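You operate a simulated robot arm through the tools that you are given. There is no shell and no other tool. Be economical: measure what you need, move in short steps, check, and stop when the job is done.

Carry out the task below with a simulated two-armed robot. There is one attempt and no reset: what you move stays moved.

## Task
Stack the blue crate on the green crate's bars and put its lid on.
Fine: hold the green crate with one hand while you slide each bar in; leave the other crate and the blue and red crates' bars.
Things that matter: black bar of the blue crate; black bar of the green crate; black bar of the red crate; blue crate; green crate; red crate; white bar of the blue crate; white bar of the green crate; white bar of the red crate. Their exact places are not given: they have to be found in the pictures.

Only the result counts: the job must be done as asked and must still hold three seconds after the hand-in. Knocking over, shifting, dropping, spilling or breaking anything else fails it. Lids that push on must go on centred and level and be pressed home; caps that screw on are set level and turned clockwise until they are tight.

## Robot
Two 7-joint arms with two-finger parallel grippers on one trunk, on a base that drives. Base frame: it is fixed to the floor where the robot stands at the start and does not move with it; the origin is under the middle of the robot, x ahead of it, y to its left, z up. Readings come in mm, degrees, newtons and seconds.
The left shoulder is at the start at [50, 177, 854], the right one opposite. With the tool pointing down near the work surface each hand reaches from about 100 to 640 mm from the robot's upright axis, wherever it stands, measured 20 degrees to its own side. Places, roughly: black bar of the blue crate [400, -1600, 500]; black bar of the green crate [600, -100, 500]; black bar of the red crate [400, -1200, 500]; blue crate, red crate [500, -1250, 500]; green crate (46x30x18 cm) [600, -300, 400]; white bar of the blue crate [800, -1600, 500]; white bar of the green crate [600, -500, 500]; white bar of the red crate [800, -1200, 500]. Payload 3.43 kg a hand.
Tool frame (each hand has its own): the origin (TCP) lies between the finger pads and is the grasp point; the fingertips stand 34 mm ahead of it; z points along the fingers, y is the line along which they close. Largest opening 128 mm; finger width 24, thickness 12; the body of the gripper, 48 by 130 mm, starts 96 mm behind the TCP.
Orientation is told as [roll, pitch, yaw] about the base's x, y, z axes, in that order, counted from this pose: with the fingers straight down and closing along the base's y, the tool's x points along the base's -x, its y along +y and its z along -z.

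## Interface
- The arms move only by the tool jog_arm. It takes "left_motion", "right_motion" or both (then of equal length, played together; a hand with none holds still); each is a list of rows, each an object of numbers (a shift or turn left out is 0, a gripper value left out holds the last): "x", "y", "z": the shift along the base's x, y, z in units of 400 mm (1.0 is 400 mm); "rx", "ry", "rz": the turn, a rotation vector about the base's x, y, z in units of 45 degrees (1.0 is 45 degrees); "fingers": the opening, from 0 (shut) to 1 (fully open). In form: [{"x": .., "y": .., "z": .., "rx": .., "ry": .., "rz": .., "fingers": ..}, ...]. A call has 1 to 12 rows; each row is the pose to reach, as a shift and turn from the pose commanded when the call began. A call with a number of a shift or a turn outside -1 to 1 is refused whole. Each row takes 0.2 s and may step no farther than 50 mm and 8.6 degrees from the row before; otherwise, or with a gripper value out of range, the whole call is refused. Where a pose cannot be reached the arm comes as near as it can. A force on the tool above 40 N (or 10 N above the force at the start of the call, whichever is more), or a blocked arm, ends the call early, and 0.2 s more pass. The fingers move at their own pace (about 108 mm/s each) and stop on an object; they squeeze with about 29 N. The grip force told is the motor's: it shows also when the fingers shut on nothing. Time passes only in rows, and 0.2 s behind the last, so rows that repeat a pose let the fingers close. It gives the time, the measured TCP pose, the force on the tool (base axes), the opening and the grip force at its end, in the units of the frame above (readings bear some noise), with the torque about the TCP (base axes, N m) and any sound that the robot's microphone picked up.
- Cameras (640 x 400 px; columns grow to the right, rows downward): "scene" is now at [148.1, -46.5, 1022.9]; the picture's right is [-0.51, -0.86, 0.00], its down [-0.45, 0.26, -0.86] and it looks along [0.74, -0.44, -0.52] (base axes); focal length 214 px, centre (320, 200). "left" rides on the left gripper at [76, 11, -160] in its tool frame; the picture's right is [-0.15, 0.99, 0.00], its down [-0.88, -0.13, -0.46] and it looks along [-0.45, -0.07, 0.89] (tool axes); focal length 234 px, centre (320, 200). "right" rides on the right gripper at [76, -11, -160] in its tool frame; the picture's right is [0.15, 0.99, 0.00], its down [-0.88, 0.13, -0.46] and it looks along [-0.45, 0.07, 0.89] (tool axes); focal length 234 px, centre (320, 200).
- camera(camera): a new picture of that camera. The clock stands still meanwhile.
- move_column(by): slides the trunk up (or, below 0, down) by that many mm; the arms and the scene camera ride with it, the base frame stays. It gives what a move gives, with no picture.
- drive_base(legs): drives the robot by 1 to 6 legs, each [ahead, turn to the left] in mm and degrees, along the robot's own axes; the way and the turn of a leg run together, so that a leg with both is an arc; at most 1500 mm and 180 degrees a leg. The arms and the cameras ride along, it lands a little off, and it stops where it bumps. It gives what a move gives.
- head_to(pan, tilt): turns the head with the scene camera to pan (to the left, within 80 degrees either way) and tilt (down, from -29 to 69), counted from straight ahead of the robot. It gives what a move gives.
- point_at(camera, pixels): there is no depth. For up to 12 entries [column, row, z] of the newest picture of that camera ("zoom" is the newest enlarged one), the place [x, y] in the base frame at which the ray of that pixel passes the height z, good to about 2 mm. The clock stands still meanwhile.
- inspect(camera, box): a new picture of the part [left, top, right, bottom] of that camera's present view, enlarged. The clock stands still meanwhile.
- finish_job(): hands the job in; it is judged then, once.

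Work in short steps. Measure before you move; look again where a grasp or a placing could have gone wrong, and mend it. You have 80 turns and 70 pictures in all, those below and enlarged ones among them. Open the grippers and draw the arms clear of the work before you hand the job in, unless the task says otherwise.

The tools are called after ">>>" by a JSON object that holds its "op" and its "data". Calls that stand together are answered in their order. jog_arm: Moves the arms, as the interface text tells. Its arguments: {"type":"object","properties":{"left_motion":{"type":"array"},"right_motion":{"type":"array"}},"required":[]} The other tools are called the same way: move_column (by) slides the trunk up or down; drive_base (legs) drives the base; head_to (pan, tilt) turns the head that bears the scene camera; camera (camera) takes a picture; point_at (camera, pixels) gives the place at which the rays of pixels pass given heights; inspect (camera, box) takes an enlarged picture of a part of a camera's view; finish_job () hands the job in.

At the start:

```text
time: 0.0
left_tcp_pos: [441.0, -40.8, 880.0]
left_orientation: [0.1, -0.1, 0.2]
left_wrist_force: [0.2, 0.8, -0.9]
left_torque: [-0.01, 0.03, 0.0]
left_grip_width: 127.5
left_gripper_force: 0.0
right_tcp_pos: [294.9, -413.4, 921.9]
right_orientation: [0.0, 0.0, 0.1]
right_wrist_force: [0.0, 0.3, 0.8]
right_torque: [-0.03, 0.02, 0.01]
right_grip_width: 127.9
right_gripper_force: 0.1
trunk travel left (down, up): [-25.0, 376.0]
robot x, y, heading: [-0.4, -0.1, 0.0]
head pan, tilt: [-30.7, 31.2]
```

scene: 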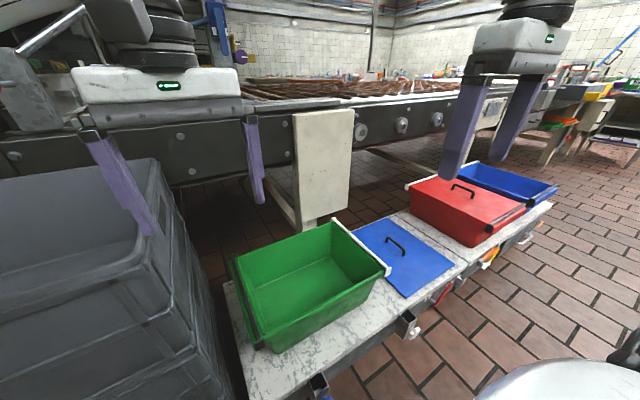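
right: 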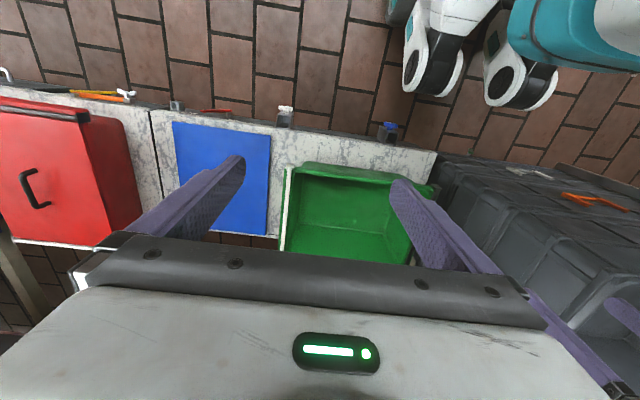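
left: 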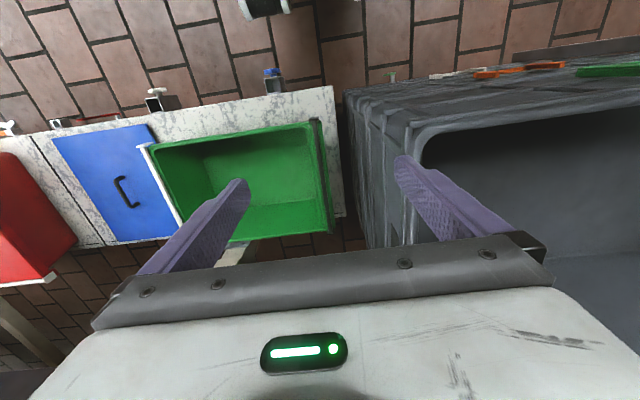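

The start pictures show the green crate with a white bar on the far (−y) side and a black bar on the near side, and a blue lid between it and the red crate. I take enlarged views of the crates.

>>> {"op": "inspect", "data": {"camera": "scene", "box": [220, 200, 400, 360]}}

>>> {"op": "inspect", "data": {"camera": "scene", "box": [380, 140, 580, 265]}}

```text
2.50 times, centred on (310, 280) of scene
```

zoom: 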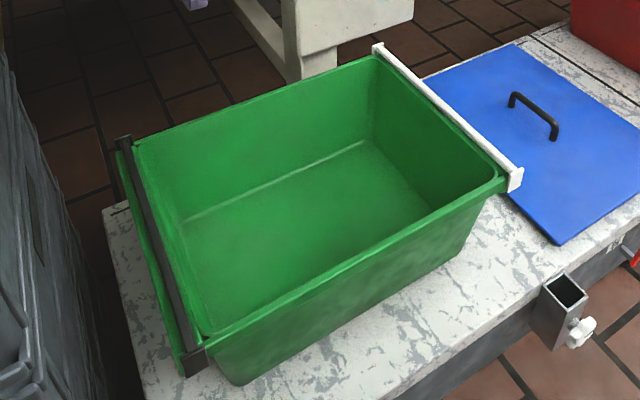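

```text
3.20 times, centred on (480, 202) of scene
```

zoom: 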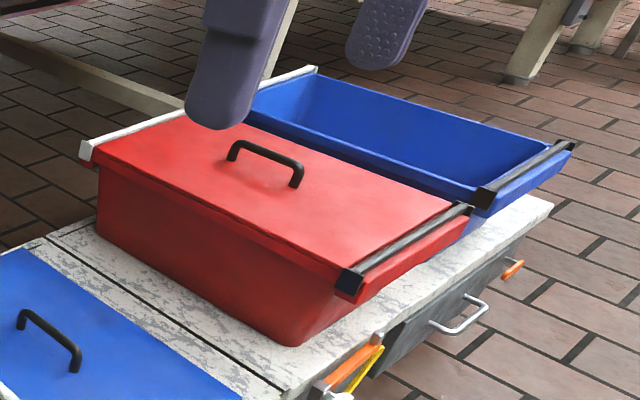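

I enlarge each end of the green crate and measure how the bars sit on the ledges.

>>> {"op": "inspect", "data": {"camera": "scene", "box": [220, 240, 300, 360]}}

>>> {"op": "inspect", "data": {"camera": "left", "box": [130, 100, 350, 250]}}

>>> {"op": "point_at", "data": {"camera": "scene", "pixels": [[333, 219, 485], [388, 272, 485], [232, 256, 485], [260, 343, 485], [335, 222, 480], [380, 276, 480]]}}

```text
3.33 times, centred on (260, 300) of scene
```

zoom: 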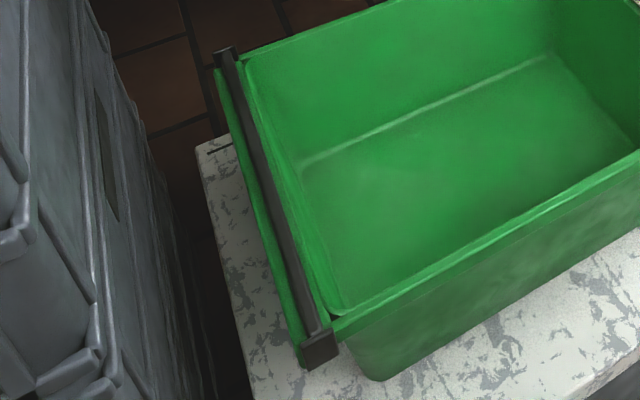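

```text
2.67 times, centred on (240, 175) of left
```

zoom: 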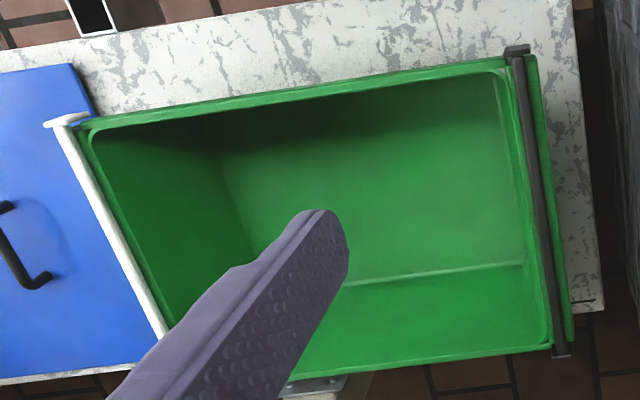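

```text
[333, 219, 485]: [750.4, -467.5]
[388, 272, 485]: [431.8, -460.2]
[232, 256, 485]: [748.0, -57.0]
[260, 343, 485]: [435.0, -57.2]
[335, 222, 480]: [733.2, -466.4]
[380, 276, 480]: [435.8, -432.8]
```

The bars lie near y≈−57 (black) and y≈−464 (white), each spanning x≈432–750. I zoom tightly on the bar ends to see the guides.

>>> {"op": "inspect", "data": {"camera": "scene", "box": [240, 320, 280, 360]}}

>>> {"op": "inspect", "data": {"camera": "scene", "box": [365, 250, 405, 290]}}

>>> {"op": "inspect", "data": {"camera": "scene", "box": [315, 205, 355, 235]}}

>>> {"op": "inspect", "data": {"camera": "scene", "box": [480, 190, 540, 230]}}

```text
10.00 times, centred on (260, 340) of scene
```

zoom: 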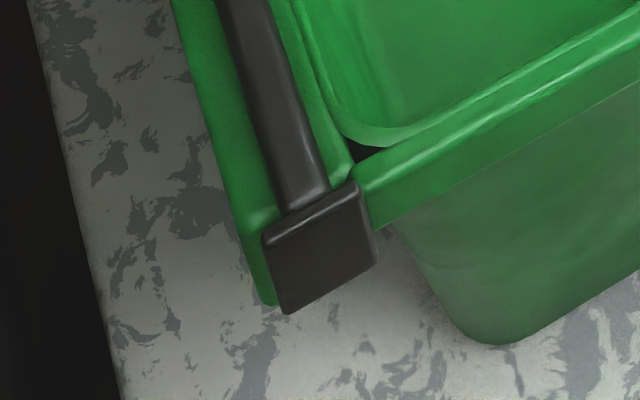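

```text
10.00 times, centred on (385, 270) of scene
```

zoom: 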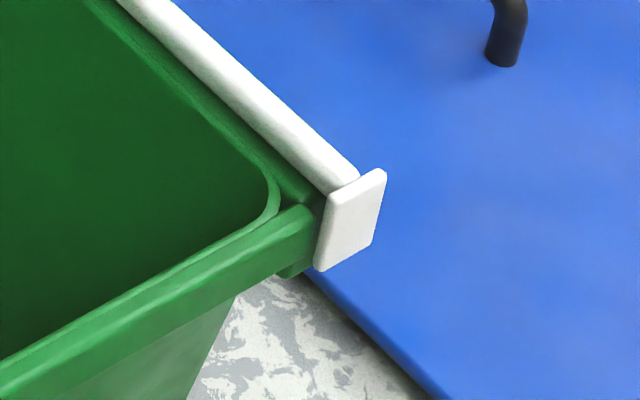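

```text
13.33 times, centred on (335, 220) of scene
```

zoom: 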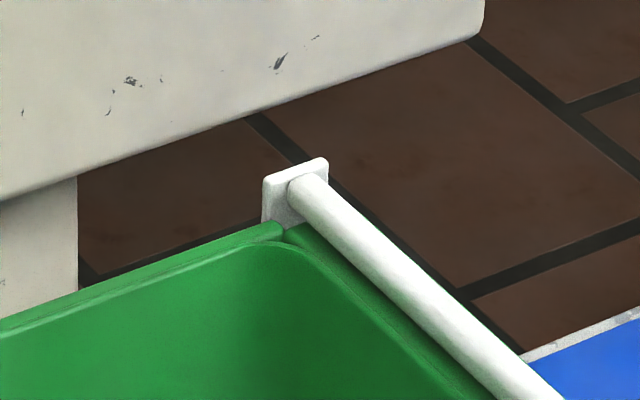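

```text
10.00 times, centred on (510, 210) of scene
```

zoom: 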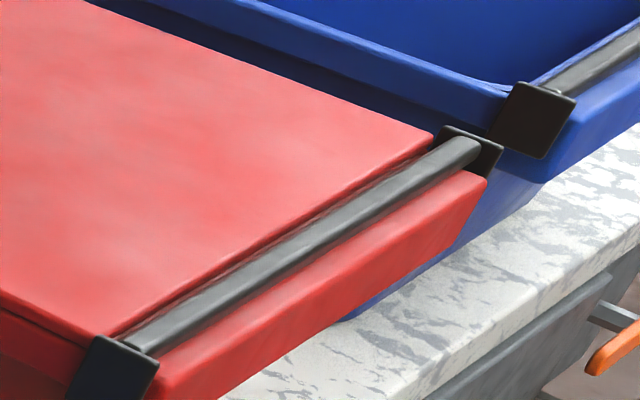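

I triangulate bar and rim heights using both scene and left images.

>>> {"op": "point_at", "data": {"camera": "left", "pixels": [[144, 146, 480], [144, 146, 500], [313, 121, 480], [313, 121, 500], [331, 231, 480], [331, 231, 500], [318, 121, 480], [334, 228, 480]]}}

>>> {"op": "point_at", "data": {"camera": "scene", "pixels": [[389.5, 268, 480], [389.5, 268, 500], [260, 340, 480], [260, 340, 500], [232, 253, 480], [232, 253, 500], [253, 348, 480], [230, 262, 480]]}}

>>> {"op": "inspect", "data": {"camera": "left", "box": [300, 105, 350, 140]}}

```text
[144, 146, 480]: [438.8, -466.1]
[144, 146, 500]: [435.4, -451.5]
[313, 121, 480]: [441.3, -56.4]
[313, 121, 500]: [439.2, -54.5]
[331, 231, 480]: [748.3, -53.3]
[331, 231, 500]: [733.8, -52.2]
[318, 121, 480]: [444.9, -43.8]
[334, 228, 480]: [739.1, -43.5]
```

```text
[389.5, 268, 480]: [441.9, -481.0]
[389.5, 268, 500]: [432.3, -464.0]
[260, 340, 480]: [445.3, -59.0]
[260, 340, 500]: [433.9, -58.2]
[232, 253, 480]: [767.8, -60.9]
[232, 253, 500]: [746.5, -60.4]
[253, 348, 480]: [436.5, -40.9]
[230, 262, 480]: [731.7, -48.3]
```

```text
11.43 times, centred on (325, 122) of left
```

zoom: 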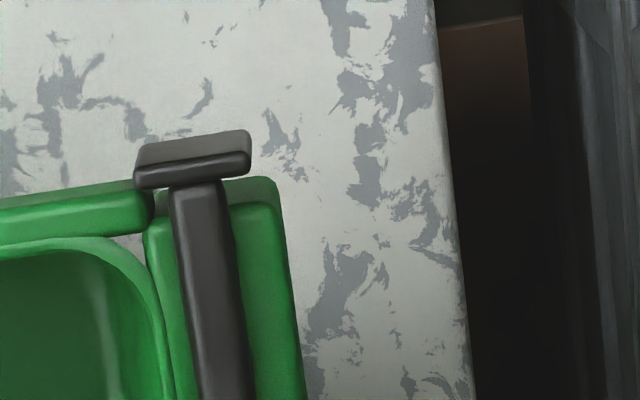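

The ledge outer edge is at y≈−33, the rod is about 14 mm thick, and the crate is centred at about (592,−260). I check the table edge and any obstacles around it before I drive, so I measure the edge points and look down in front.

>>> {"op": "point_at", "data": {"camera": "left", "pixels": [[332, 86, 300], [343, 216, 300], [180, 110, 300], [155, 90, 280], [270, 70, 280]]}}

>>> {"op": "point_at", "data": {"camera": "scene", "pixels": [[552, 203, 300], [460, 265, 300], [395, 318, 300], [410, 185, 495], [522, 210, 485], [475, 243, 485], [464, 163, 480], [556, 185, 480]]}}

>>> {"op": "head_to", "data": {"pan": 0, "tilt": 60}}

>>> {"op": "camera", "data": {"camera": "scene"}}

```text
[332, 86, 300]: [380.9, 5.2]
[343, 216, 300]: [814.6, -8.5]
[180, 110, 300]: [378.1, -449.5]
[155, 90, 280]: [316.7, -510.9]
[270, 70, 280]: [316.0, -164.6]
```

```text
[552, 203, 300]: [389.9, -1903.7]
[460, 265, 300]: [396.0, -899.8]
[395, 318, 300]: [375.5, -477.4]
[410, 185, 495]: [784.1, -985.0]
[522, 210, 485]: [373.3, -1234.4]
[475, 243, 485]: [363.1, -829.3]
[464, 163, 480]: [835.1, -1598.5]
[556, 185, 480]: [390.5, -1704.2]
```

```text
time: 1.0
left_tcp_pos: [438.4, -40.2, 880.5]
left_orientation: [0.0, 0.0, 0.0]
left_wrist_force: [-0.1, 0.3, -0.2]
left_torque: [0.01, 0.0, 0.01]
left_grip_width: 127.8
left_gripper_force: 0.1
right_tcp_pos: [295.7, -414.5, 922.4]
right_orientation: [0.0, 0.0, 0.1]
right_wrist_force: [-0.9, 1.2, -0.2]
right_torque: [0.0, 0.02, 0.01]
right_grip_width: 128.1
right_gripper_force: 0.0
trunk travel left (down, up): [-25.0, 376.0]
robot x, y, heading: [-1.4, 1.9, 0.1]
head pan, tilt: [0.0, 60.0]
```

```text
57 pictures are left
```

scene: 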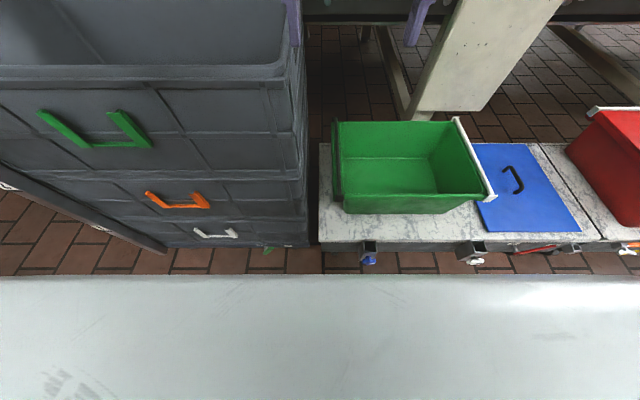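

The white area below row 277 is my own base. I measure where its front edge lies for a few heights.

>>> {"op": "point_at", "data": {"camera": "scene", "pixels": [[320, 277, 150], [320, 277, 250], [320, 277, 400], [20, 280, 250], [620, 277, 250], [370, 262, 270], [215, 235, 300], [100, 200, 300]]}}

>>> {"op": "head_to", "data": {"pan": -75, "tilt": 45}}

>>> {"op": "camera", "data": {"camera": "scene"}}

```text
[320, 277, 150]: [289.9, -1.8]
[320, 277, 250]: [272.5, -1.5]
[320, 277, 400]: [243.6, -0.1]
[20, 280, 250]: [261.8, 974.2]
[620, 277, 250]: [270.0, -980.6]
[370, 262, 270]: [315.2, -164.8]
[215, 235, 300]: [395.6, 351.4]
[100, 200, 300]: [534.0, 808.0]
```

```text
time: 2.4
left_tcp_pos: [439.0, -41.5, 880.3]
left_orientation: [0.0, 0.1, 0.1]
left_wrist_force: [0.1, 0.4, 0.0]
left_torque: [-0.03, -0.01, -0.01]
left_grip_width: 128.0
left_gripper_force: 0.0
right_tcp_pos: [295.2, -414.2, 921.8]
right_orientation: [-0.1, 0.0, 0.0]
right_wrist_force: [0.2, 0.5, 0.2]
right_torque: [0.02, 0.04, 0.0]
right_grip_width: 128.3
right_gripper_force: 0.0
trunk travel left (down, up): [-25.0, 376.0]
robot x, y, heading: [3.9, -2.2, -0.1]
head pan, tilt: [-75.0, 45.0]
```

```text
56 pictures are left
```

scene: 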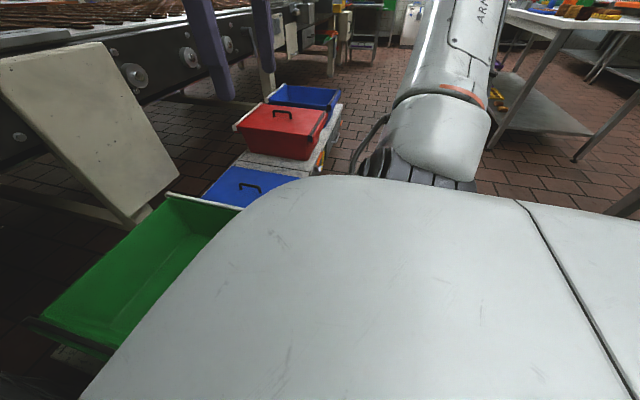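

The bars would be at about 590 mm reach with the robot at y≈−260. I drive there, backing off first so that the base turns clear of the table.

>>> {"op": "drive_base", "data": {"legs": [[-100, 0], [0, -90], [260, 0], [0, 90], [140, 0]]}}

>>> {"op": "head_to", "data": {"pan": 0, "tilt": 45}}

>>> {"op": "camera", "data": {"camera": "scene"}}

>>> {"op": "camera", "data": {"camera": "right"}}

```text
time: 13.6
left_tcp_pos: [470.8, -324.1, 880.5]
left_orientation: [-0.1, 0.0, -2.3]
left_wrist_force: [0.3, 0.9, -0.6]
left_torque: [0.01, 0.0, -0.01]
left_grip_width: 128.1
left_gripper_force: 0.0
right_tcp_pos: [313.4, -690.1, 920.7]
right_orientation: [0.0, 0.1, -2.3]
right_wrist_force: [-0.9, 0.4, 1.0]
right_torque: [-0.01, -0.04, 0.02]
right_grip_width: 128.0
right_gripper_force: 0.0
trunk travel left (down, up): [-25.0, 376.0]
robot x, y, heading: [36.8, -265.7, -2.2]
head pan, tilt: [-75.0, 45.0]
```

```text
time: 15.1
left_tcp_pos: [472.3, -323.3, 880.5]
left_orientation: [0.0, 0.0, -2.2]
left_wrist_force: [0.2, 0.8, -0.8]
left_torque: [-0.03, -0.02, -0.02]
left_grip_width: 128.1
left_gripper_force: 0.0
right_tcp_pos: [313.0, -690.0, 922.3]
right_orientation: [0.0, 0.0, -2.3]
right_wrist_force: [-0.1, 1.0, -0.1]
right_torque: [-0.05, -0.01, 0.0]
right_grip_width: 128.3
right_gripper_force: 0.1
trunk travel left (down, up): [-25.0, 376.0]
robot x, y, heading: [34.6, -264.4, -2.4]
head pan, tilt: [0.0, 45.0]
```

```text
55 pictures are left
```

scene: 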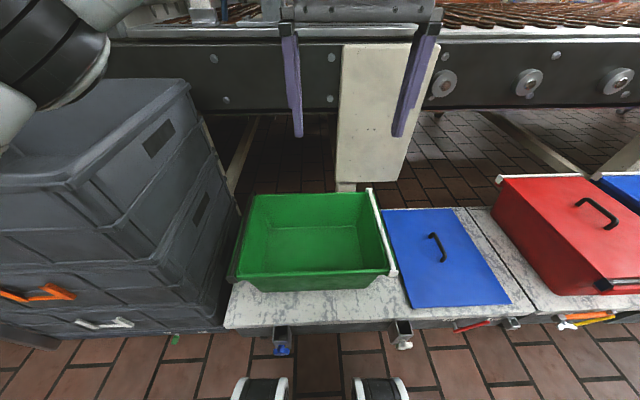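

```text
54 pictures are left
```

right: 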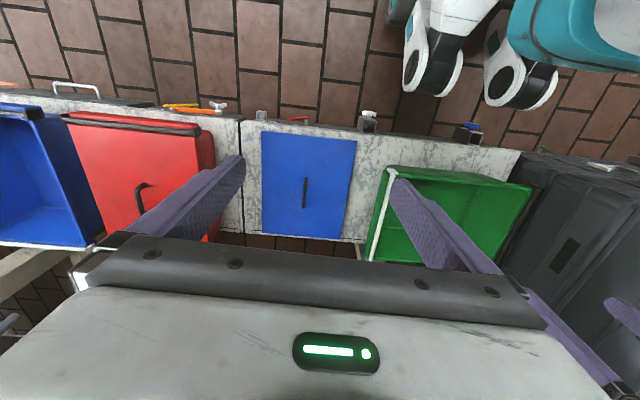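

Front wheels are visible at rows ~380, columns 240–400. I measure them, refine the crate's rods, and look closely at both bars.

>>> {"op": "point_at", "data": {"camera": "scene", "pixels": [[260, 378, 100], [380, 378, 100], [260, 378, 180], [283, 350, 270], [404, 345, 270], [370, 189, 490], [393, 272, 490], [254, 194, 490], [234, 278, 490]]}}

>>> {"op": "inspect", "data": {"camera": "scene", "box": [220, 180, 310, 300]}}

>>> {"op": "inspect", "data": {"camera": "scene", "box": [340, 180, 430, 300]}}

```text
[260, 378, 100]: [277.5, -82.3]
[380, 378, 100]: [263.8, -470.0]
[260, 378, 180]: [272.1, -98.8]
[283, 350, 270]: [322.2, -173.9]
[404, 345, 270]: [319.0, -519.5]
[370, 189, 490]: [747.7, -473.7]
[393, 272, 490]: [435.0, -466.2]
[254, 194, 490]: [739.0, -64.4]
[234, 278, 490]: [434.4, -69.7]
```

```text
3.33 times, centred on (265, 240) of scene
```

zoom: 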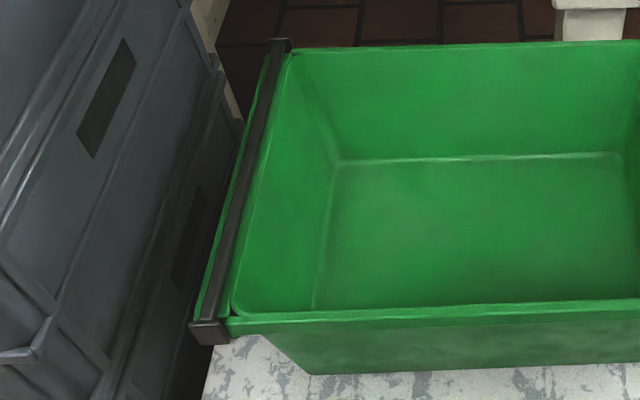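

```text
3.33 times, centred on (385, 240) of scene
```

zoom: 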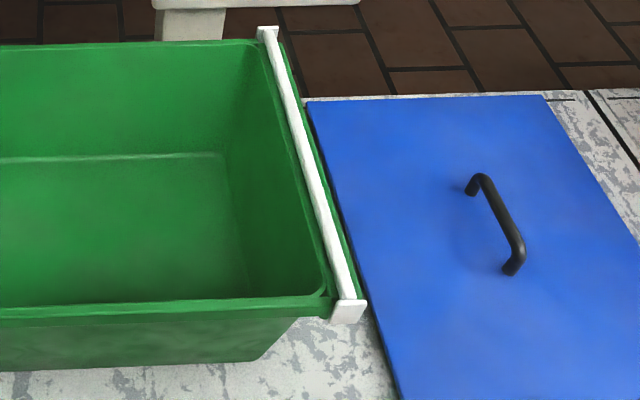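

The gray stack stands right beside the black end, so I locate its top rim to keep the hand clear.

>>> {"op": "point_at", "data": {"camera": "scene", "pixels": [[75, 187, 600], [75, 187, 700], [75, 187, 800], [183, 82, 600], [183, 82, 700], [183, 82, 800], [228, 215, 400], [205, 140, 550]]}}

>>> {"op": "inspect", "data": {"camera": "scene", "box": [0, 60, 260, 340]}}

>>> {"op": "camera", "data": {"camera": "left"}}

```text
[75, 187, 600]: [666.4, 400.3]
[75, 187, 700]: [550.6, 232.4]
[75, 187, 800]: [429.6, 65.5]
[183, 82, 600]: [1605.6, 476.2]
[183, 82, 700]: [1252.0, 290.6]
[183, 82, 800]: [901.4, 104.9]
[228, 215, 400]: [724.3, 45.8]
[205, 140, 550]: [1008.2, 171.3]
```

```text
1.43 times, centred on (130, 200) of scene
```

zoom: 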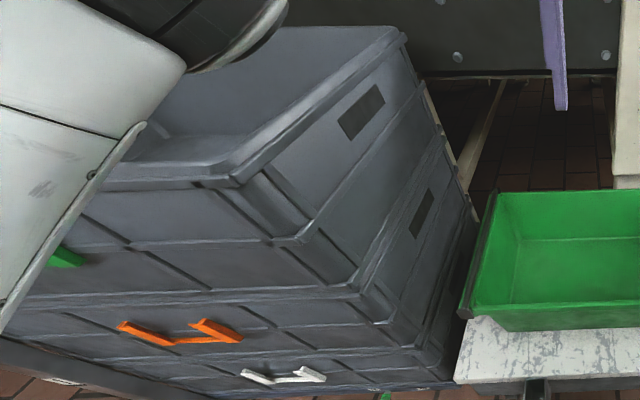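

```text
50 pictures are left
```

left: 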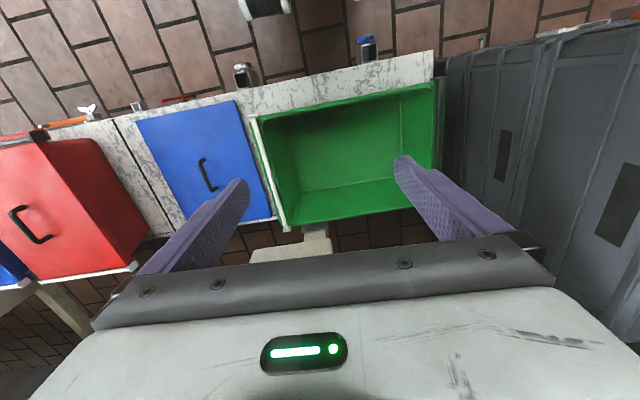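

The gray stack's near-right top corner is about (430, 50, 790), and a hand at yaw 0 over y≈−57 clears it. I bring the left hand above the black bar and the right hand toward the front rim, turning it halfway.

>>> {"op": "jog_arm", "data": {"left_motion": [{"x": 0.0375, "y": 0.083, "z": -0.03, "rz": 0.006}, {"x": 0.075, "y": 0.166, "z": -0.06, "rz": 0.012}, {"x": 0.1125, "y": 0.249, "z": -0.1, "rz": 0.018}, {"x": 0.15, "y": 0.332, "z": -0.15, "rz": 0.025}, {"x": 0.1875, "y": 0.415, "z": -0.2, "rz": 0.03}, {"x": 0.225, "y": 0.498, "z": -0.25, "rz": 0.036}, {"x": 0.2625, "y": 0.58, "z": -0.3, "rz": 0.043}, {"x": 0.3, "y": 0.665, "z": -0.35, "rz": 0.05}], "right_motion": [{"x": 0.0125, "y": 0.075, "z": -0.0625, "rz": 0.125}, {"x": 0.025, "y": 0.15, "z": -0.125, "rz": 0.25}, {"x": 0.0375, "y": 0.225, "z": -0.1875, "rz": 0.375}, {"x": 0.05, "y": 0.3, "z": -0.25, "rz": 0.5}, {"x": 0.0625, "y": 0.375, "z": -0.3125, "rz": 0.625}, {"x": 0.075, "y": 0.45, "z": -0.375, "rz": 0.75}, {"x": 0.0875, "y": 0.525, "z": -0.4375, "rz": 0.875}, {"x": 0.1, "y": 0.6, "z": -0.5, "rz": 1.0}]}}

```text
time: 17.1
left_tcp_pos: [590.7, -58.3, 770.9]
left_orientation: [0.1, -3.3, -0.1]
left_wrist_force: [-0.2, -0.2, -0.2]
left_torque: [-0.03, -0.02, -0.01]
left_grip_width: 128.1
left_gripper_force: 0.1
right_tcp_pos: [350.2, -453.4, 725.7]
right_orientation: [-0.1, -0.7, 42.9]
right_wrist_force: [-0.3, 0.5, -0.3]
right_torque: [0.05, -0.01, -0.04]
right_grip_width: 128.0
right_gripper_force: 0.1
trunk travel left (down, up): [-25.0, 376.0]
robot x, y, heading: [35.6, -263.2, -2.4]
head pan, tilt: [0.0, 45.0]
stopped in row 8 (left hand): the arm was blocked; the commanded pose is now the measured one
```

The left arm was blocked in row 8 with a −3.3° pitch error. I look to find out why.

>>> {"op": "camera", "data": {"camera": "scene"}}

>>> {"op": "camera", "data": {"camera": "left"}}

```text
49 pictures are left
```

scene: 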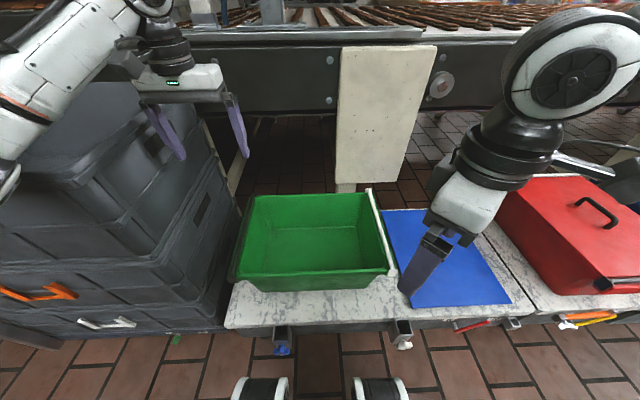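

```text
48 pictures are left
```

left: 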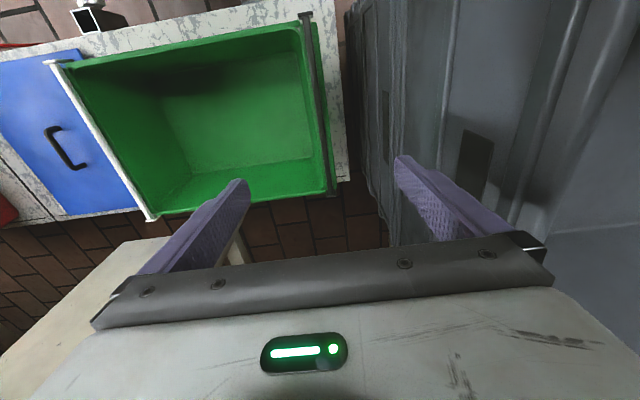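

The left forearm seems to be against the gray stack's rim, so I lift and withdraw it. Then I restand the robot about 170 mm further right, so the left arm reaches the black bar from inside.

>>> {"op": "jog_arm", "data": {"left_motion": [{"z": 0.12}, {"z": 0.24}, {"x": -0.1, "y": -0.05, "z": 0.28}, {"x": -0.2, "y": -0.1, "z": 0.3}, {"x": -0.3, "y": -0.15, "z": 0.3}]}}

>>> {"op": "drive_base", "data": {"legs": [[-100, 0], [0, -88], [170, 0], [0, 90], [130, 0]]}}

>>> {"op": "camera", "data": {"camera": "scene"}}

```text
time: 18.3
left_tcp_pos: [469.4, -112.8, 876.9]
left_orientation: [-0.1, -1.9, -0.2]
left_wrist_force: [1.4, -0.1, -0.4]
left_torque: [-0.01, -0.01, -0.01]
left_grip_width: 128.2
left_gripper_force: 0.0
right_tcp_pos: [354.5, -451.1, 723.8]
right_orientation: [0.0, 0.0, 42.8]
right_wrist_force: [0.3, 0.0, -0.1]
right_torque: [0.01, 0.02, -0.04]
right_grip_width: 127.9
right_gripper_force: 0.1
trunk travel left (down, up): [-25.0, 376.0]
robot x, y, heading: [32.8, -271.0, -2.3]
head pan, tilt: [0.0, 45.0]
```

```text
time: 28.8
left_tcp_pos: [477.4, -303.2, 877.7]
left_orientation: [-0.1, -1.9, -2.0]
left_wrist_force: [0.6, 0.0, 0.8]
left_torque: [-0.01, -0.02, 0.06]
left_grip_width: 127.6
left_gripper_force: 0.1
right_tcp_pos: [351.9, -636.5, 723.3]
right_orientation: [0.1, 0.0, 41.0]
right_wrist_force: [0.7, 0.4, 1.1]
right_torque: [0.0, 0.02, -0.01]
right_grip_width: 128.0
right_gripper_force: 0.1
trunk travel left (down, up): [-25.0, 376.0]
robot x, y, heading: [38.9, -442.8, -3.9]
head pan, tilt: [0.0, 45.0]
stopped in leg 5: the robot was blocked; the commanded pose is now the measured one
```

```text
47 pictures are left
```

scene: 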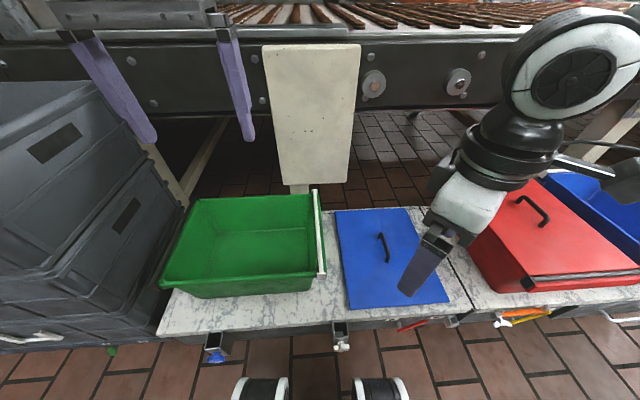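

The base stopped at x≈39, which is close enough. Now I bring the left hand over the black bar with narrowed fingers and the right hand toward the front rim at about (440,−340,560), yawed to ~86°.

>>> {"op": "jog_arm", "data": {"left_motion": [{"x": 0.036, "y": 0.077, "z": -0.02, "rz": 0.006, "ry": 0.01, "fingers": 0.4}, {"x": 0.072, "y": 0.154, "z": -0.05, "rz": 0.012, "ry": 0.02}, {"x": 0.108, "y": 0.231, "z": -0.08, "rz": 0.018, "ry": 0.03}, {"x": 0.144, "y": 0.308, "z": -0.12, "rz": 0.025, "ry": 0.042}, {"x": 0.18, "y": 0.385, "z": -0.17, "rz": 0.03, "ry": 0.042}, {"x": 0.216, "y": 0.462, "z": -0.22, "rz": 0.036, "ry": 0.042}, {"x": 0.252, "y": 0.539, "z": -0.27, "rz": 0.043, "ry": 0.042}, {"x": 0.288, "y": 0.615, "z": -0.32, "rz": 0.045, "ry": 0.042}], "right_motion": [{"x": 0.0275, "y": 0.0925, "z": -0.02, "rz": 0.125}, {"x": 0.055, "y": 0.185, "z": -0.04, "rz": 0.25}, {"x": 0.0825, "y": 0.2775, "z": -0.08, "rz": 0.375}, {"x": 0.11, "y": 0.37, "z": -0.13, "rz": 0.5}, {"x": 0.1375, "y": 0.4625, "z": -0.18, "rz": 0.625}, {"x": 0.165, "y": 0.555, "z": -0.23, "rz": 0.75}, {"x": 0.1925, "y": 0.6475, "z": -0.28, "rz": 0.875}, {"x": 0.22, "y": 0.74, "z": -0.33, "rz": 1.0}]}}

>>> {"op": "camera", "data": {"camera": "left"}}

>>> {"op": "camera", "data": {"camera": "scene"}}

```text
time: 30.6
left_tcp_pos: [593.0, -57.2, 749.3]
left_orientation: [-0.1, 0.0, 0.2]
left_wrist_force: [0.0, 0.1, 0.8]
left_torque: [-0.01, 0.0, -0.01]
left_grip_width: 51.0
left_gripper_force: 0.0
right_tcp_pos: [386.0, -573.9, 656.5]
right_orientation: [-0.1, -0.2, 86.2]
right_wrist_force: [0.1, 0.9, -0.2]
right_torque: [-0.03, -0.04, -0.03]
right_grip_width: 128.1
right_gripper_force: 0.0
right hand out of reach, approached as far as the arm can: row 3, 4, 5, 6, 7, 8
trunk travel left (down, up): [-25.0, 376.0]
robot x, y, heading: [36.9, -440.7, -4.1]
head pan, tilt: [0.0, 45.0]
```

```text
46 pictures are left
```

left: 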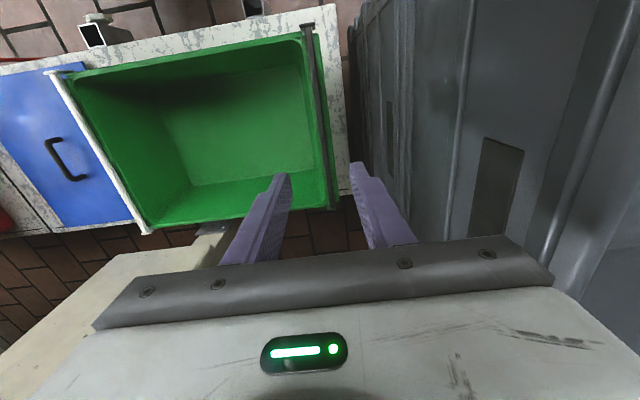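

```text
45 pictures are left
```

scene: 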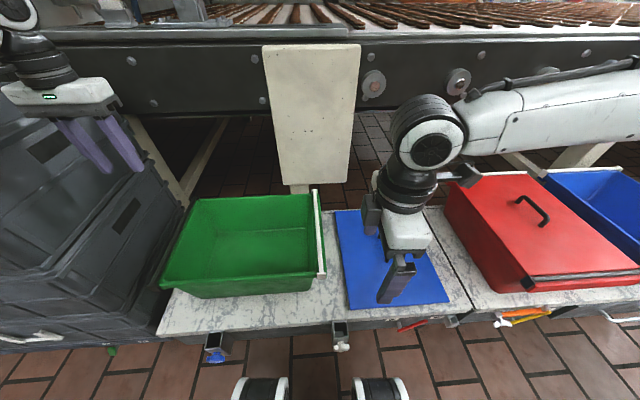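

The right arm cannot reach with yaw +86°, so I unwind it to the −90° side over several calls. Meanwhile I measure the black rod with the left picture (rod from (309,45) to (331,190)).

>>> {"op": "point_at", "data": {"camera": "left", "pixels": [[309, 45, 490], [331, 190, 490], [309, 45, 480], [331, 190, 480], [318, 115, 490]]}}

>>> {"op": "point_at", "data": {"camera": "scene", "pixels": [[317, 195, 490], [323, 270, 490], [188, 210, 490], [165, 280, 490]]}}

>>> {"op": "jog_arm", "data": {"right_motion": [{"z": 0.05, "rz": -0.17}, {"z": 0.1, "rz": -0.34}, {"z": 0.1, "rz": -0.5}, {"x": -0.03, "z": 0.1, "rz": -0.67}, {"x": -0.06, "z": 0.1, "rz": -0.84}, {"x": -0.08, "z": 0.1, "rz": -1.0}]}}

>>> {"op": "jog_arm", "data": {"right_motion": [{"rz": -0.17}, {"rz": -0.34}, {"rz": -0.5}, {"rz": -0.67}, {"rz": -0.84}, {"rz": -1.0}]}}

>>> {"op": "jog_arm", "data": {"right_motion": [{"y": 0.05, "rz": -0.17}, {"y": 0.1, "rz": -0.34}, {"y": 0.15, "rz": -0.5}, {"y": 0.2, "rz": -0.67}, {"y": 0.25, "rz": -0.84}, {"y": 0.3, "rz": -1.0}]}}

>>> {"op": "jog_arm", "data": {"right_motion": [{"y": 0.05, "rz": -0.17}, {"y": 0.1, "rz": -0.34}, {"y": 0.15, "rz": -0.5}, {"y": 0.2, "rz": -0.67}, {"y": 0.25, "rz": -0.84}, {"y": 0.3, "rz": -0.94}]}}

```text
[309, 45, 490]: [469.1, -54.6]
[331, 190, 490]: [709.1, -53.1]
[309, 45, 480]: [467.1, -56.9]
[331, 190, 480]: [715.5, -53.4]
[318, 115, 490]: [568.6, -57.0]
```

```text
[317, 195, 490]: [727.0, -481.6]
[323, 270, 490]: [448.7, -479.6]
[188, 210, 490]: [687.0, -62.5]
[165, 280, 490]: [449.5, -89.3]
```

```text
time: 32.0
left_tcp_pos: [593.6, -58.0, 750.7]
left_orientation: [-0.3, 0.1, 0.2]
left_wrist_force: [0.6, -0.7, -0.6]
left_torque: [-0.02, 0.0, -0.01]
left_grip_width: 51.1
left_gripper_force: 0.1
right_tcp_pos: [346.5, -568.7, 700.2]
right_orientation: [0.0, 0.0, 40.9]
right_wrist_force: [-0.5, -0.5, 0.1]
right_torque: [0.01, 0.01, 0.02]
right_grip_width: 127.7
right_gripper_force: 0.0
trunk travel left (down, up): [-25.0, 376.0]
robot x, y, heading: [40.8, -443.3, -4.3]
head pan, tilt: [0.0, 45.0]
```

```text
time: 33.4
left_tcp_pos: [593.5, -59.2, 750.1]
left_orientation: [-0.2, 0.1, 0.1]
left_wrist_force: [0.3, -0.8, 0.5]
left_torque: [0.02, -0.01, 0.0]
left_grip_width: 51.4
left_gripper_force: 0.0
right_tcp_pos: [345.4, -569.6, 700.8]
right_orientation: [0.0, 0.0, -4.1]
right_wrist_force: [-0.1, 0.6, -0.5]
right_torque: [-0.01, 0.04, -0.02]
right_grip_width: 128.2
right_gripper_force: 0.1
trunk travel left (down, up): [-25.0, 376.0]
robot x, y, heading: [40.5, -442.9, -4.1]
head pan, tilt: [0.0, 45.0]
```

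```text
time: 34.8
left_tcp_pos: [592.8, -58.8, 751.8]
left_orientation: [-0.2, 0.0, 0.2]
left_wrist_force: [0.4, 0.3, 1.1]
left_torque: [-0.04, -0.07, -0.06]
left_grip_width: 51.0
left_gripper_force: 0.1
right_tcp_pos: [354.4, -570.7, 762.6]
right_orientation: [-1.3, -1.6, -39.5]
right_wrist_force: [-0.6, 0.1, 0.1]
right_torque: [-0.02, -0.02, 0.03]
right_grip_width: 128.1
right_gripper_force: 0.2
right hand out of reach, approached as far as the arm can: row 1, 2, 3, 4, 5, 6
trunk travel left (down, up): [-25.0, 376.0]
robot x, y, heading: [37.6, -442.7, -4.1]
head pan, tilt: [0.0, 45.0]
```

```text
time: 36.2
left_tcp_pos: [593.3, -57.7, 750.0]
left_orientation: [-0.3, 0.0, 0.1]
left_wrist_force: [-0.1, 0.5, 0.5]
left_torque: [-0.01, -0.02, -0.02]
left_grip_width: 51.3
left_gripper_force: 0.0
right_tcp_pos: [333.1, -564.5, 767.8]
right_orientation: [-0.9, -1.2, -82.1]
right_wrist_force: [-0.7, 1.0, 0.3]
right_torque: [0.0, -0.03, 0.01]
right_grip_width: 128.0
right_gripper_force: 0.1
right hand out of reach, approached as far as the arm can: row 1, 2, 3, 4, 5, 6
trunk travel left (down, up): [-25.0, 376.0]
robot x, y, heading: [36.9, -441.3, -4.2]
head pan, tilt: [0.0, 45.0]
```

The right hand stalled at y≈−565, so it may be too close in to cross. I move it outward in x first and then toward +y.

>>> {"op": "jog_arm", "data": {"right_motion": [{"x": 0.1}, {"x": 0.2}, {"x": 0.28}, {"x": 0.28, "y": 0.1, "z": -0.03}, {"x": 0.28, "y": 0.2, "z": -0.06}, {"x": 0.28, "y": 0.3, "z": -0.1}, {"x": 0.28, "y": 0.4, "z": -0.15}, {"x": 0.28, "y": 0.5, "z": -0.2}]}}

>>> {"op": "camera", "data": {"camera": "scene"}}

```text
time: 38.0
left_tcp_pos: [592.2, -57.7, 750.2]
left_orientation: [-0.2, 0.0, 0.1]
left_wrist_force: [0.2, -0.2, 0.8]
left_torque: [0.0, -0.01, -0.01]
left_grip_width: 51.4
left_gripper_force: 0.1
right_tcp_pos: [354.9, -568.8, 744.2]
right_orientation: [-1.0, -1.5, -81.8]
right_wrist_force: [-0.4, 0.0, 0.0]
right_torque: [0.04, -0.02, 0.01]
right_grip_width: 127.9
right_gripper_force: 0.0
right hand out of reach, approached as far as the arm can: row 1, 2, 3, 4, 5, 6, 7, 8
trunk travel left (down, up): [-25.0, 376.0]
robot x, y, heading: [35.1, -442.6, -4.1]
head pan, tilt: [0.0, 45.0]
```

```text
44 pictures are left
```

scene: 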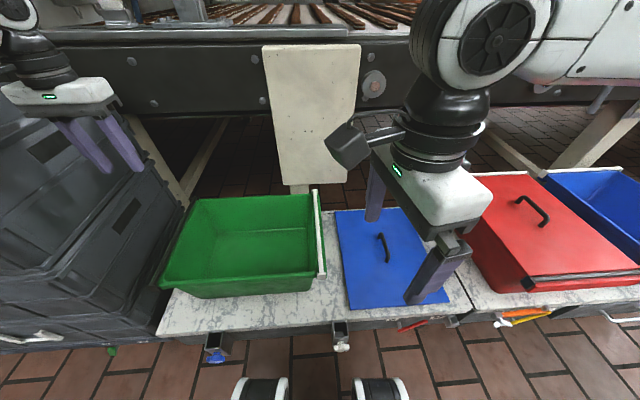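

The right hand's commanded pose ran far past the reachable zone, since each shift counts from the last command. I bring the command back to about (345,−600,720) and draw the left hand back as well.

>>> {"op": "jog_arm", "data": {"right_motion": [{"x": -0.03, "y": -0.125, "z": 0.03, "rz": 0.125}, {"x": -0.06, "y": -0.24, "z": 0.06, "rz": 0.25}, {"x": -0.09, "y": -0.355, "z": 0.09, "rz": 0.375}, {"x": -0.12, "y": -0.47, "z": 0.12, "rz": 0.5}, {"x": -0.15, "y": -0.585, "z": 0.15, "rz": 0.625}, {"x": -0.18, "y": -0.7, "z": 0.18, "rz": 0.75}, {"x": -0.21, "y": -0.815, "z": 0.21, "rz": 0.875}, {"x": -0.25, "y": -0.93, "z": 0.25, "rz": 1.0}], "left_motion": [{"z": 0.1}, {"z": 0.2}, {"z": 0.3}, {"x": -0.1, "y": -0.04, "z": 0.34}, {"x": -0.2, "y": -0.1, "z": 0.34}, {"x": -0.3, "y": -0.16, "z": 0.34}, {"x": -0.3, "y": -0.16, "z": 0.34}, {"x": -0.3, "y": -0.16, "z": 0.34}]}}

>>> {"op": "jog_arm", "data": {"right_motion": [{"x": -0.03, "y": -0.12, "z": 0.03, "rz": 0.125}, {"x": -0.06, "y": -0.23, "z": 0.06, "rz": 0.25}, {"x": -0.09, "y": -0.34, "z": 0.09, "rz": 0.375}, {"x": -0.12, "y": -0.45, "z": 0.12, "rz": 0.5}, {"x": -0.15, "y": -0.56, "z": 0.15, "rz": 0.625}, {"x": -0.18, "y": -0.67, "z": 0.17, "rz": 0.75}, {"x": -0.19, "y": -0.78, "z": 0.17, "rz": 0.875}, {"x": -0.19, "y": -0.82, "z": 0.17, "rz": 1.0}]}}

```text
refused: row 1 steps farther than a row can; nothing moved
```

```text
refused: row 1 steps farther than a row can; nothing moved
```

I shorten the steps to stay below 50 mm per row.

>>> {"op": "jog_arm", "data": {"right_motion": [{"x": -0.025, "y": -0.1, "z": 0.025, "rz": 0.1}, {"x": -0.05, "y": -0.2, "z": 0.05, "rz": 0.2}, {"x": -0.075, "y": -0.3, "z": 0.075, "rz": 0.3}, {"x": -0.1, "y": -0.4, "z": 0.1, "rz": 0.4}, {"x": -0.125, "y": -0.5, "z": 0.125, "rz": 0.5}, {"x": -0.15, "y": -0.6, "z": 0.15, "rz": 0.6}, {"x": -0.175, "y": -0.7, "z": 0.175, "rz": 0.7}, {"x": -0.2, "y": -0.8, "z": 0.2, "rz": 0.8}, {"x": -0.225, "y": -0.9, "z": 0.225, "rz": 0.9}, {"x": -0.25, "y": -1.0, "z": 0.25, "rz": 1.0}], "left_motion": [{"z": 0.1}, {"z": 0.2}, {"z": 0.3}, {"x": -0.1, "y": -0.04, "z": 0.34}, {"x": -0.2, "y": -0.1, "z": 0.34}, {"x": -0.3, "y": -0.16, "z": 0.34}, {"x": -0.3, "y": -0.16, "z": 0.34}, {"x": -0.3, "y": -0.16, "z": 0.34}, {"x": -0.3, "y": -0.16, "z": 0.34}, {"x": -0.3, "y": -0.16, "z": 0.34}]}}

>>> {"op": "jog_arm", "data": {"right_motion": [{"x": -0.025, "y": -0.1, "z": 0.025, "rz": 0.125}, {"x": -0.05, "y": -0.2, "z": 0.05, "rz": 0.25}, {"x": -0.075, "y": -0.3, "z": 0.075, "rz": 0.375}, {"x": -0.1, "y": -0.4, "z": 0.1, "rz": 0.5}, {"x": -0.125, "y": -0.5, "z": 0.125, "rz": 0.625}, {"x": -0.15, "y": -0.6, "z": 0.15, "rz": 0.75}, {"x": -0.175, "y": -0.7, "z": 0.17, "rz": 0.875}, {"x": -0.18, "y": -0.75, "z": 0.17, "rz": 1.0}]}}

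```text
time: 40.2
left_tcp_pos: [474.7, -120.9, 883.2]
left_orientation: [-0.2, 0.1, 0.1]
left_wrist_force: [-0.1, 0.6, -0.8]
left_torque: [-0.01, 0.02, 0.01]
left_grip_width: 51.0
left_gripper_force: 0.0
right_tcp_pos: [259.1, -983.9, 852.8]
right_orientation: [-1.2, -1.5, -36.7]
right_wrist_force: [-0.2, 1.1, 0.1]
right_torque: [-0.01, 0.01, 0.02]
right_grip_width: 128.2
right_gripper_force: 0.1
trunk travel left (down, up): [-25.0, 376.0]
robot x, y, heading: [34.4, -441.0, -4.0]
head pan, tilt: [0.0, 45.0]
```

```text
time: 42.0
left_tcp_pos: [475.2, -121.8, 884.8]
left_orientation: [-0.3, 0.0, -0.1]
left_wrist_force: [-0.6, 1.1, -0.2]
left_torque: [-0.08, 0.02, -0.03]
left_grip_width: 51.1
left_gripper_force: 0.1
right_tcp_pos: [226.1, -1241.2, 842.3]
right_orientation: [-1.5, -1.6, 8.5]
right_wrist_force: [0.4, -0.3, 0.5]
right_torque: [-0.06, -0.03, 0.0]
right_grip_width: 127.9
right_gripper_force: 0.0
right hand out of reach, approached as far as the arm can: row 6, 7, 8
trunk travel left (down, up): [-25.0, 376.0]
robot x, y, heading: [35.6, -440.8, -3.9]
head pan, tilt: [0.0, 45.0]
```

The command simply follows what the arm reaches, so the right hand is now far right. I fold it back in, then restand the robot near y≈−330 with a slight left heading. There both hands can grip the two rods from their natural sides and draw them inward together, so the forces on the crate balance.

>>> {"op": "jog_arm", "data": {"right_motion": [{"y": 0.11, "x": 0.02}, {"y": 0.22, "x": 0.04}, {"y": 0.33, "x": 0.06}, {"y": 0.44, "x": 0.08}, {"y": 0.55, "x": 0.1}, {"y": 0.66, "x": 0.12}, {"y": 0.77, "x": 0.14}, {"y": 0.88, "x": 0.16}, {"y": 0.99, "x": 0.18}]}}

>>> {"op": "jog_arm", "data": {"right_motion": [{"y": 0.1, "x": 0.02}, {"y": 0.2, "x": 0.04}, {"y": 0.3, "x": 0.06, "rz": -0.1}, {"y": 0.4, "x": 0.08, "rz": -0.2, "rx": 0.03, "ry": 0.03, "fingers": 0.4}]}}

>>> {"op": "drive_base", "data": {"legs": [[-130, 0], [0, 45], [150, 0], [0, -37], [20, 0]]}}

>>> {"op": "move_column", "data": {"by": 150}}

```text
time: 44.0
left_tcp_pos: [475.0, -120.6, 883.9]
left_orientation: [-0.2, 0.0, 0.1]
left_wrist_force: [-0.9, -0.2, 0.4]
left_torque: [0.05, -0.07, 0.01]
left_grip_width: 51.1
left_gripper_force: 0.0
right_tcp_pos: [507.4, -1054.5, 852.7]
right_orientation: [-1.1, -1.7, 8.1]
right_wrist_force: [0.3, 0.2, 0.7]
right_torque: [0.03, -0.1, -0.01]
right_grip_width: 127.8
right_gripper_force: 0.0
right hand out of reach, approached as far as the arm can: row 1, 2, 3, 4, 5, 6, 7, 8, 9
trunk travel left (down, up): [-25.0, 376.0]
robot x, y, heading: [38.8, -441.7, -4.2]
head pan, tilt: [0.0, 45.0]
```

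```text
time: 45.0
left_tcp_pos: [474.5, -120.7, 883.5]
left_orientation: [-0.3, 0.0, 0.2]
left_wrist_force: [0.1, 0.0, 0.3]
left_torque: [-0.02, -0.02, 0.02]
left_grip_width: 51.1
left_gripper_force: 0.0
right_tcp_pos: [500.1, -1042.3, 867.1]
right_orientation: [0.2, -0.7, -0.3]
right_wrist_force: [-0.6, 0.3, 0.4]
right_torque: [-0.01, -0.02, 0.0]
right_grip_width: 50.6
right_gripper_force: 0.0
right hand out of reach, approached as far as the arm can: row 1, 2, 3, 4
trunk travel left (down, up): [-25.0, 376.0]
robot x, y, heading: [40.0, -445.4, -4.4]
head pan, tilt: [0.0, 45.0]
```

```text
time: 48.2
left_tcp_pos: [1.3, 99.8, 884.0]
left_orientation: [-0.2, 0.1, 43.1]
left_wrist_force: [-0.6, 0.2, 0.4]
left_torque: [0.0, -0.02, 0.01]
left_grip_width: 51.4
left_gripper_force: 0.1
right_tcp_pos: [648.9, -554.9, 866.0]
right_orientation: [0.4, -0.6, 42.7]
right_wrist_force: [0.4, 1.3, -0.4]
right_torque: [-0.03, 0.0, -0.02]
right_grip_width: 51.1
right_gripper_force: 0.1
trunk travel left (down, up): [-25.0, 376.0]
robot x, y, heading: [-97.1, -434.1, 39.1]
head pan, tilt: [0.0, 45.0]
stopped in leg 2: the robot was blocked; the commanded pose is now the measured one
```

```text
time: 50.0
left_tcp_pos: [1.7, 99.1, 1033.3]
left_orientation: [-0.1, 0.2, 43.1]
left_wrist_force: [0.1, 0.0, -0.5]
left_torque: [0.02, -0.03, 0.01]
left_grip_width: 50.9
left_gripper_force: 0.2
right_tcp_pos: [649.8, -554.8, 1017.2]
right_orientation: [0.4, -0.7, 42.7]
right_wrist_force: [1.3, -0.6, 0.6]
right_torque: [0.01, -0.02, 0.0]
right_grip_width: 51.2
right_gripper_force: 0.0
trunk travel left (down, up): [-175.0, 226.0]
robot x, y, heading: [-97.8, -436.4, 38.9]
head pan, tilt: [0.0, 45.0]
```

The turn was blocked at 39° heading. I look around to see what I touched and how the right arm is folded.

>>> {"op": "head_to", "data": {"pan": -35, "tilt": 30}}

>>> {"op": "camera", "data": {"camera": "scene"}}

>>> {"op": "head_to", "data": {"pan": 50, "tilt": 40}}

>>> {"op": "camera", "data": {"camera": "scene"}}

```text
time: 51.0
left_tcp_pos: [1.1, 100.4, 1032.6]
left_orientation: [-0.1, 0.0, 43.1]
left_wrist_force: [-0.3, 0.8, 0.2]
left_torque: [-0.02, 0.0, 0.01]
left_grip_width: 51.3
left_gripper_force: 0.2
right_tcp_pos: [650.4, -554.9, 1016.7]
right_orientation: [0.3, -0.6, 42.7]
right_wrist_force: [-0.3, -0.5, 0.3]
right_torque: [0.01, -0.01, 0.02]
right_grip_width: 51.1
right_gripper_force: 0.0
trunk travel left (down, up): [-175.0, 226.0]
robot x, y, heading: [-96.8, -436.8, 39.0]
head pan, tilt: [-35.0, 30.0]
```

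```text
43 pictures are left
```

scene: 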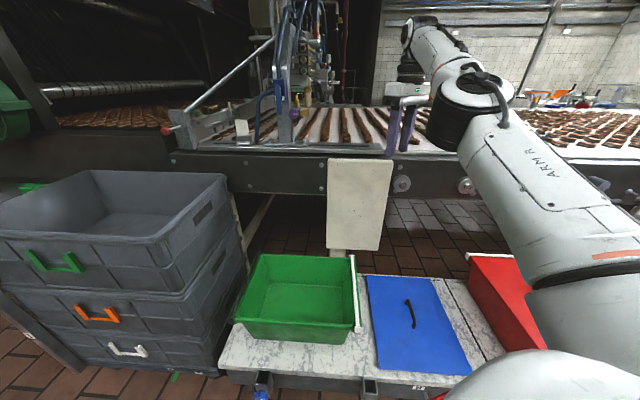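

```text
time: 52.6
left_tcp_pos: [0.9, 100.8, 1033.9]
left_orientation: [-0.1, 0.1, 43.1]
left_wrist_force: [-0.6, -0.1, -0.5]
left_torque: [-0.02, 0.01, 0.04]
left_grip_width: 51.1
left_gripper_force: 0.0
right_tcp_pos: [649.1, -555.3, 1015.5]
right_orientation: [0.3, -0.7, 42.8]
right_wrist_force: [-0.3, 0.3, -1.1]
right_torque: [0.01, 0.0, 0.0]
right_grip_width: 50.9
right_gripper_force: 0.2
trunk travel left (down, up): [-175.0, 226.0]
robot x, y, heading: [-98.7, -435.6, 39.0]
head pan, tilt: [50.0, 40.0]
```

```text
42 pictures are left
```

scene: 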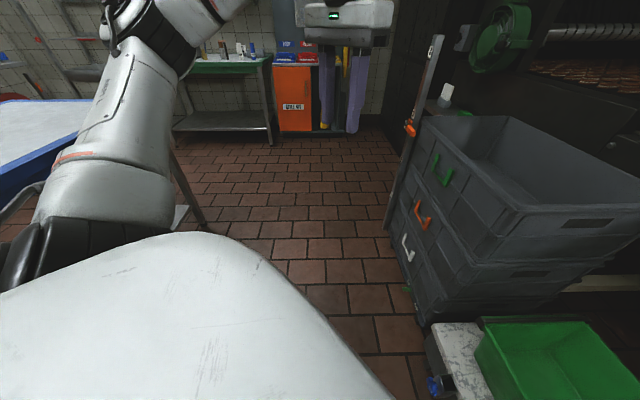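

The right arm is stretched nearly straight out over the conveyor. I pull it back toward its natural place beside the robot before turning.

>>> {"op": "jog_arm", "data": {"right_motion": [{"x": -0.1}, {"x": -0.2}, {"x": -0.3}, {"x": -0.4}, {"x": -0.5}, {"x": -0.6}, {"x": -0.65}]}}

>>> {"op": "drive_base", "data": {"legs": [[145, 0], [0, -35]]}}

>>> {"op": "head_to", "data": {"pan": -10, "tilt": 45}}

>>> {"op": "camera", "data": {"camera": "scene"}}

```text
time: 54.2
left_tcp_pos: [1.1, 100.4, 1034.1]
left_orientation: [-0.1, 0.1, 43.1]
left_wrist_force: [0.2, -0.8, -0.1]
left_torque: [0.0, 0.01, -0.02]
left_grip_width: 51.1
left_gripper_force: 0.1
right_tcp_pos: [389.6, -554.7, 1017.8]
right_orientation: [0.4, -0.5, 42.6]
right_wrist_force: [-0.2, 0.3, -0.9]
right_torque: [-0.01, 0.02, 0.01]
right_grip_width: 51.2
right_gripper_force: 0.1
right hand out of reach, approached as far as the arm can: row 1, 2
trunk travel left (down, up): [-175.0, 226.0]
robot x, y, heading: [-102.3, -430.7, 38.9]
head pan, tilt: [50.0, 40.0]
```

```text
time: 57.2
left_tcp_pos: [402.4, 38.9, 1033.6]
left_orientation: [-0.1, 0.0, 8.2]
left_wrist_force: [0.2, 0.2, 0.1]
left_torque: [0.02, 0.0, -0.02]
left_grip_width: 51.1
left_gripper_force: 0.0
right_tcp_pos: [346.2, -720.5, 1017.8]
right_orientation: [0.4, -0.6, 7.7]
right_wrist_force: [-0.4, 0.3, -0.3]
right_torque: [0.02, 0.0, 0.0]
right_grip_width: 51.3
right_gripper_force: 0.0
trunk travel left (down, up): [-175.0, 226.0]
robot x, y, heading: [17.3, -343.4, 4.2]
head pan, tilt: [50.0, 40.0]
```

```text
time: 58.5
left_tcp_pos: [401.9, 38.9, 1032.7]
left_orientation: [0.0, 0.1, 8.2]
left_wrist_force: [-0.4, -0.3, 0.2]
left_torque: [-0.03, -0.02, -0.03]
left_grip_width: 51.1
left_gripper_force: 0.1
right_tcp_pos: [346.4, -720.4, 1017.2]
right_orientation: [0.4, -0.6, 7.8]
right_wrist_force: [0.4, -0.7, 0.3]
right_torque: [0.0, 0.0, -0.01]
right_grip_width: 51.1
right_gripper_force: 0.0
trunk travel left (down, up): [-175.0, 226.0]
robot x, y, heading: [16.2, -340.2, 4.3]
head pan, tilt: [-10.0, 45.0]
```

```text
41 pictures are left
```

scene: 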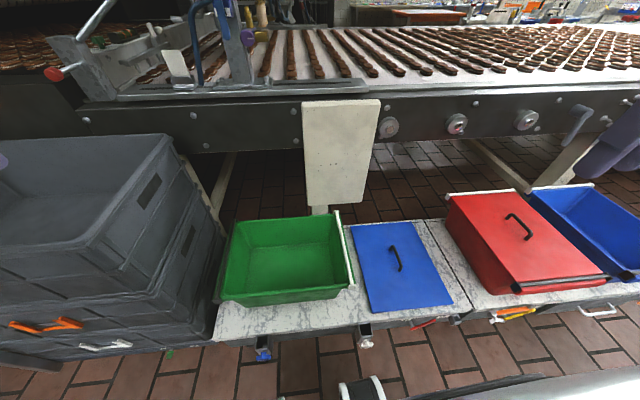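

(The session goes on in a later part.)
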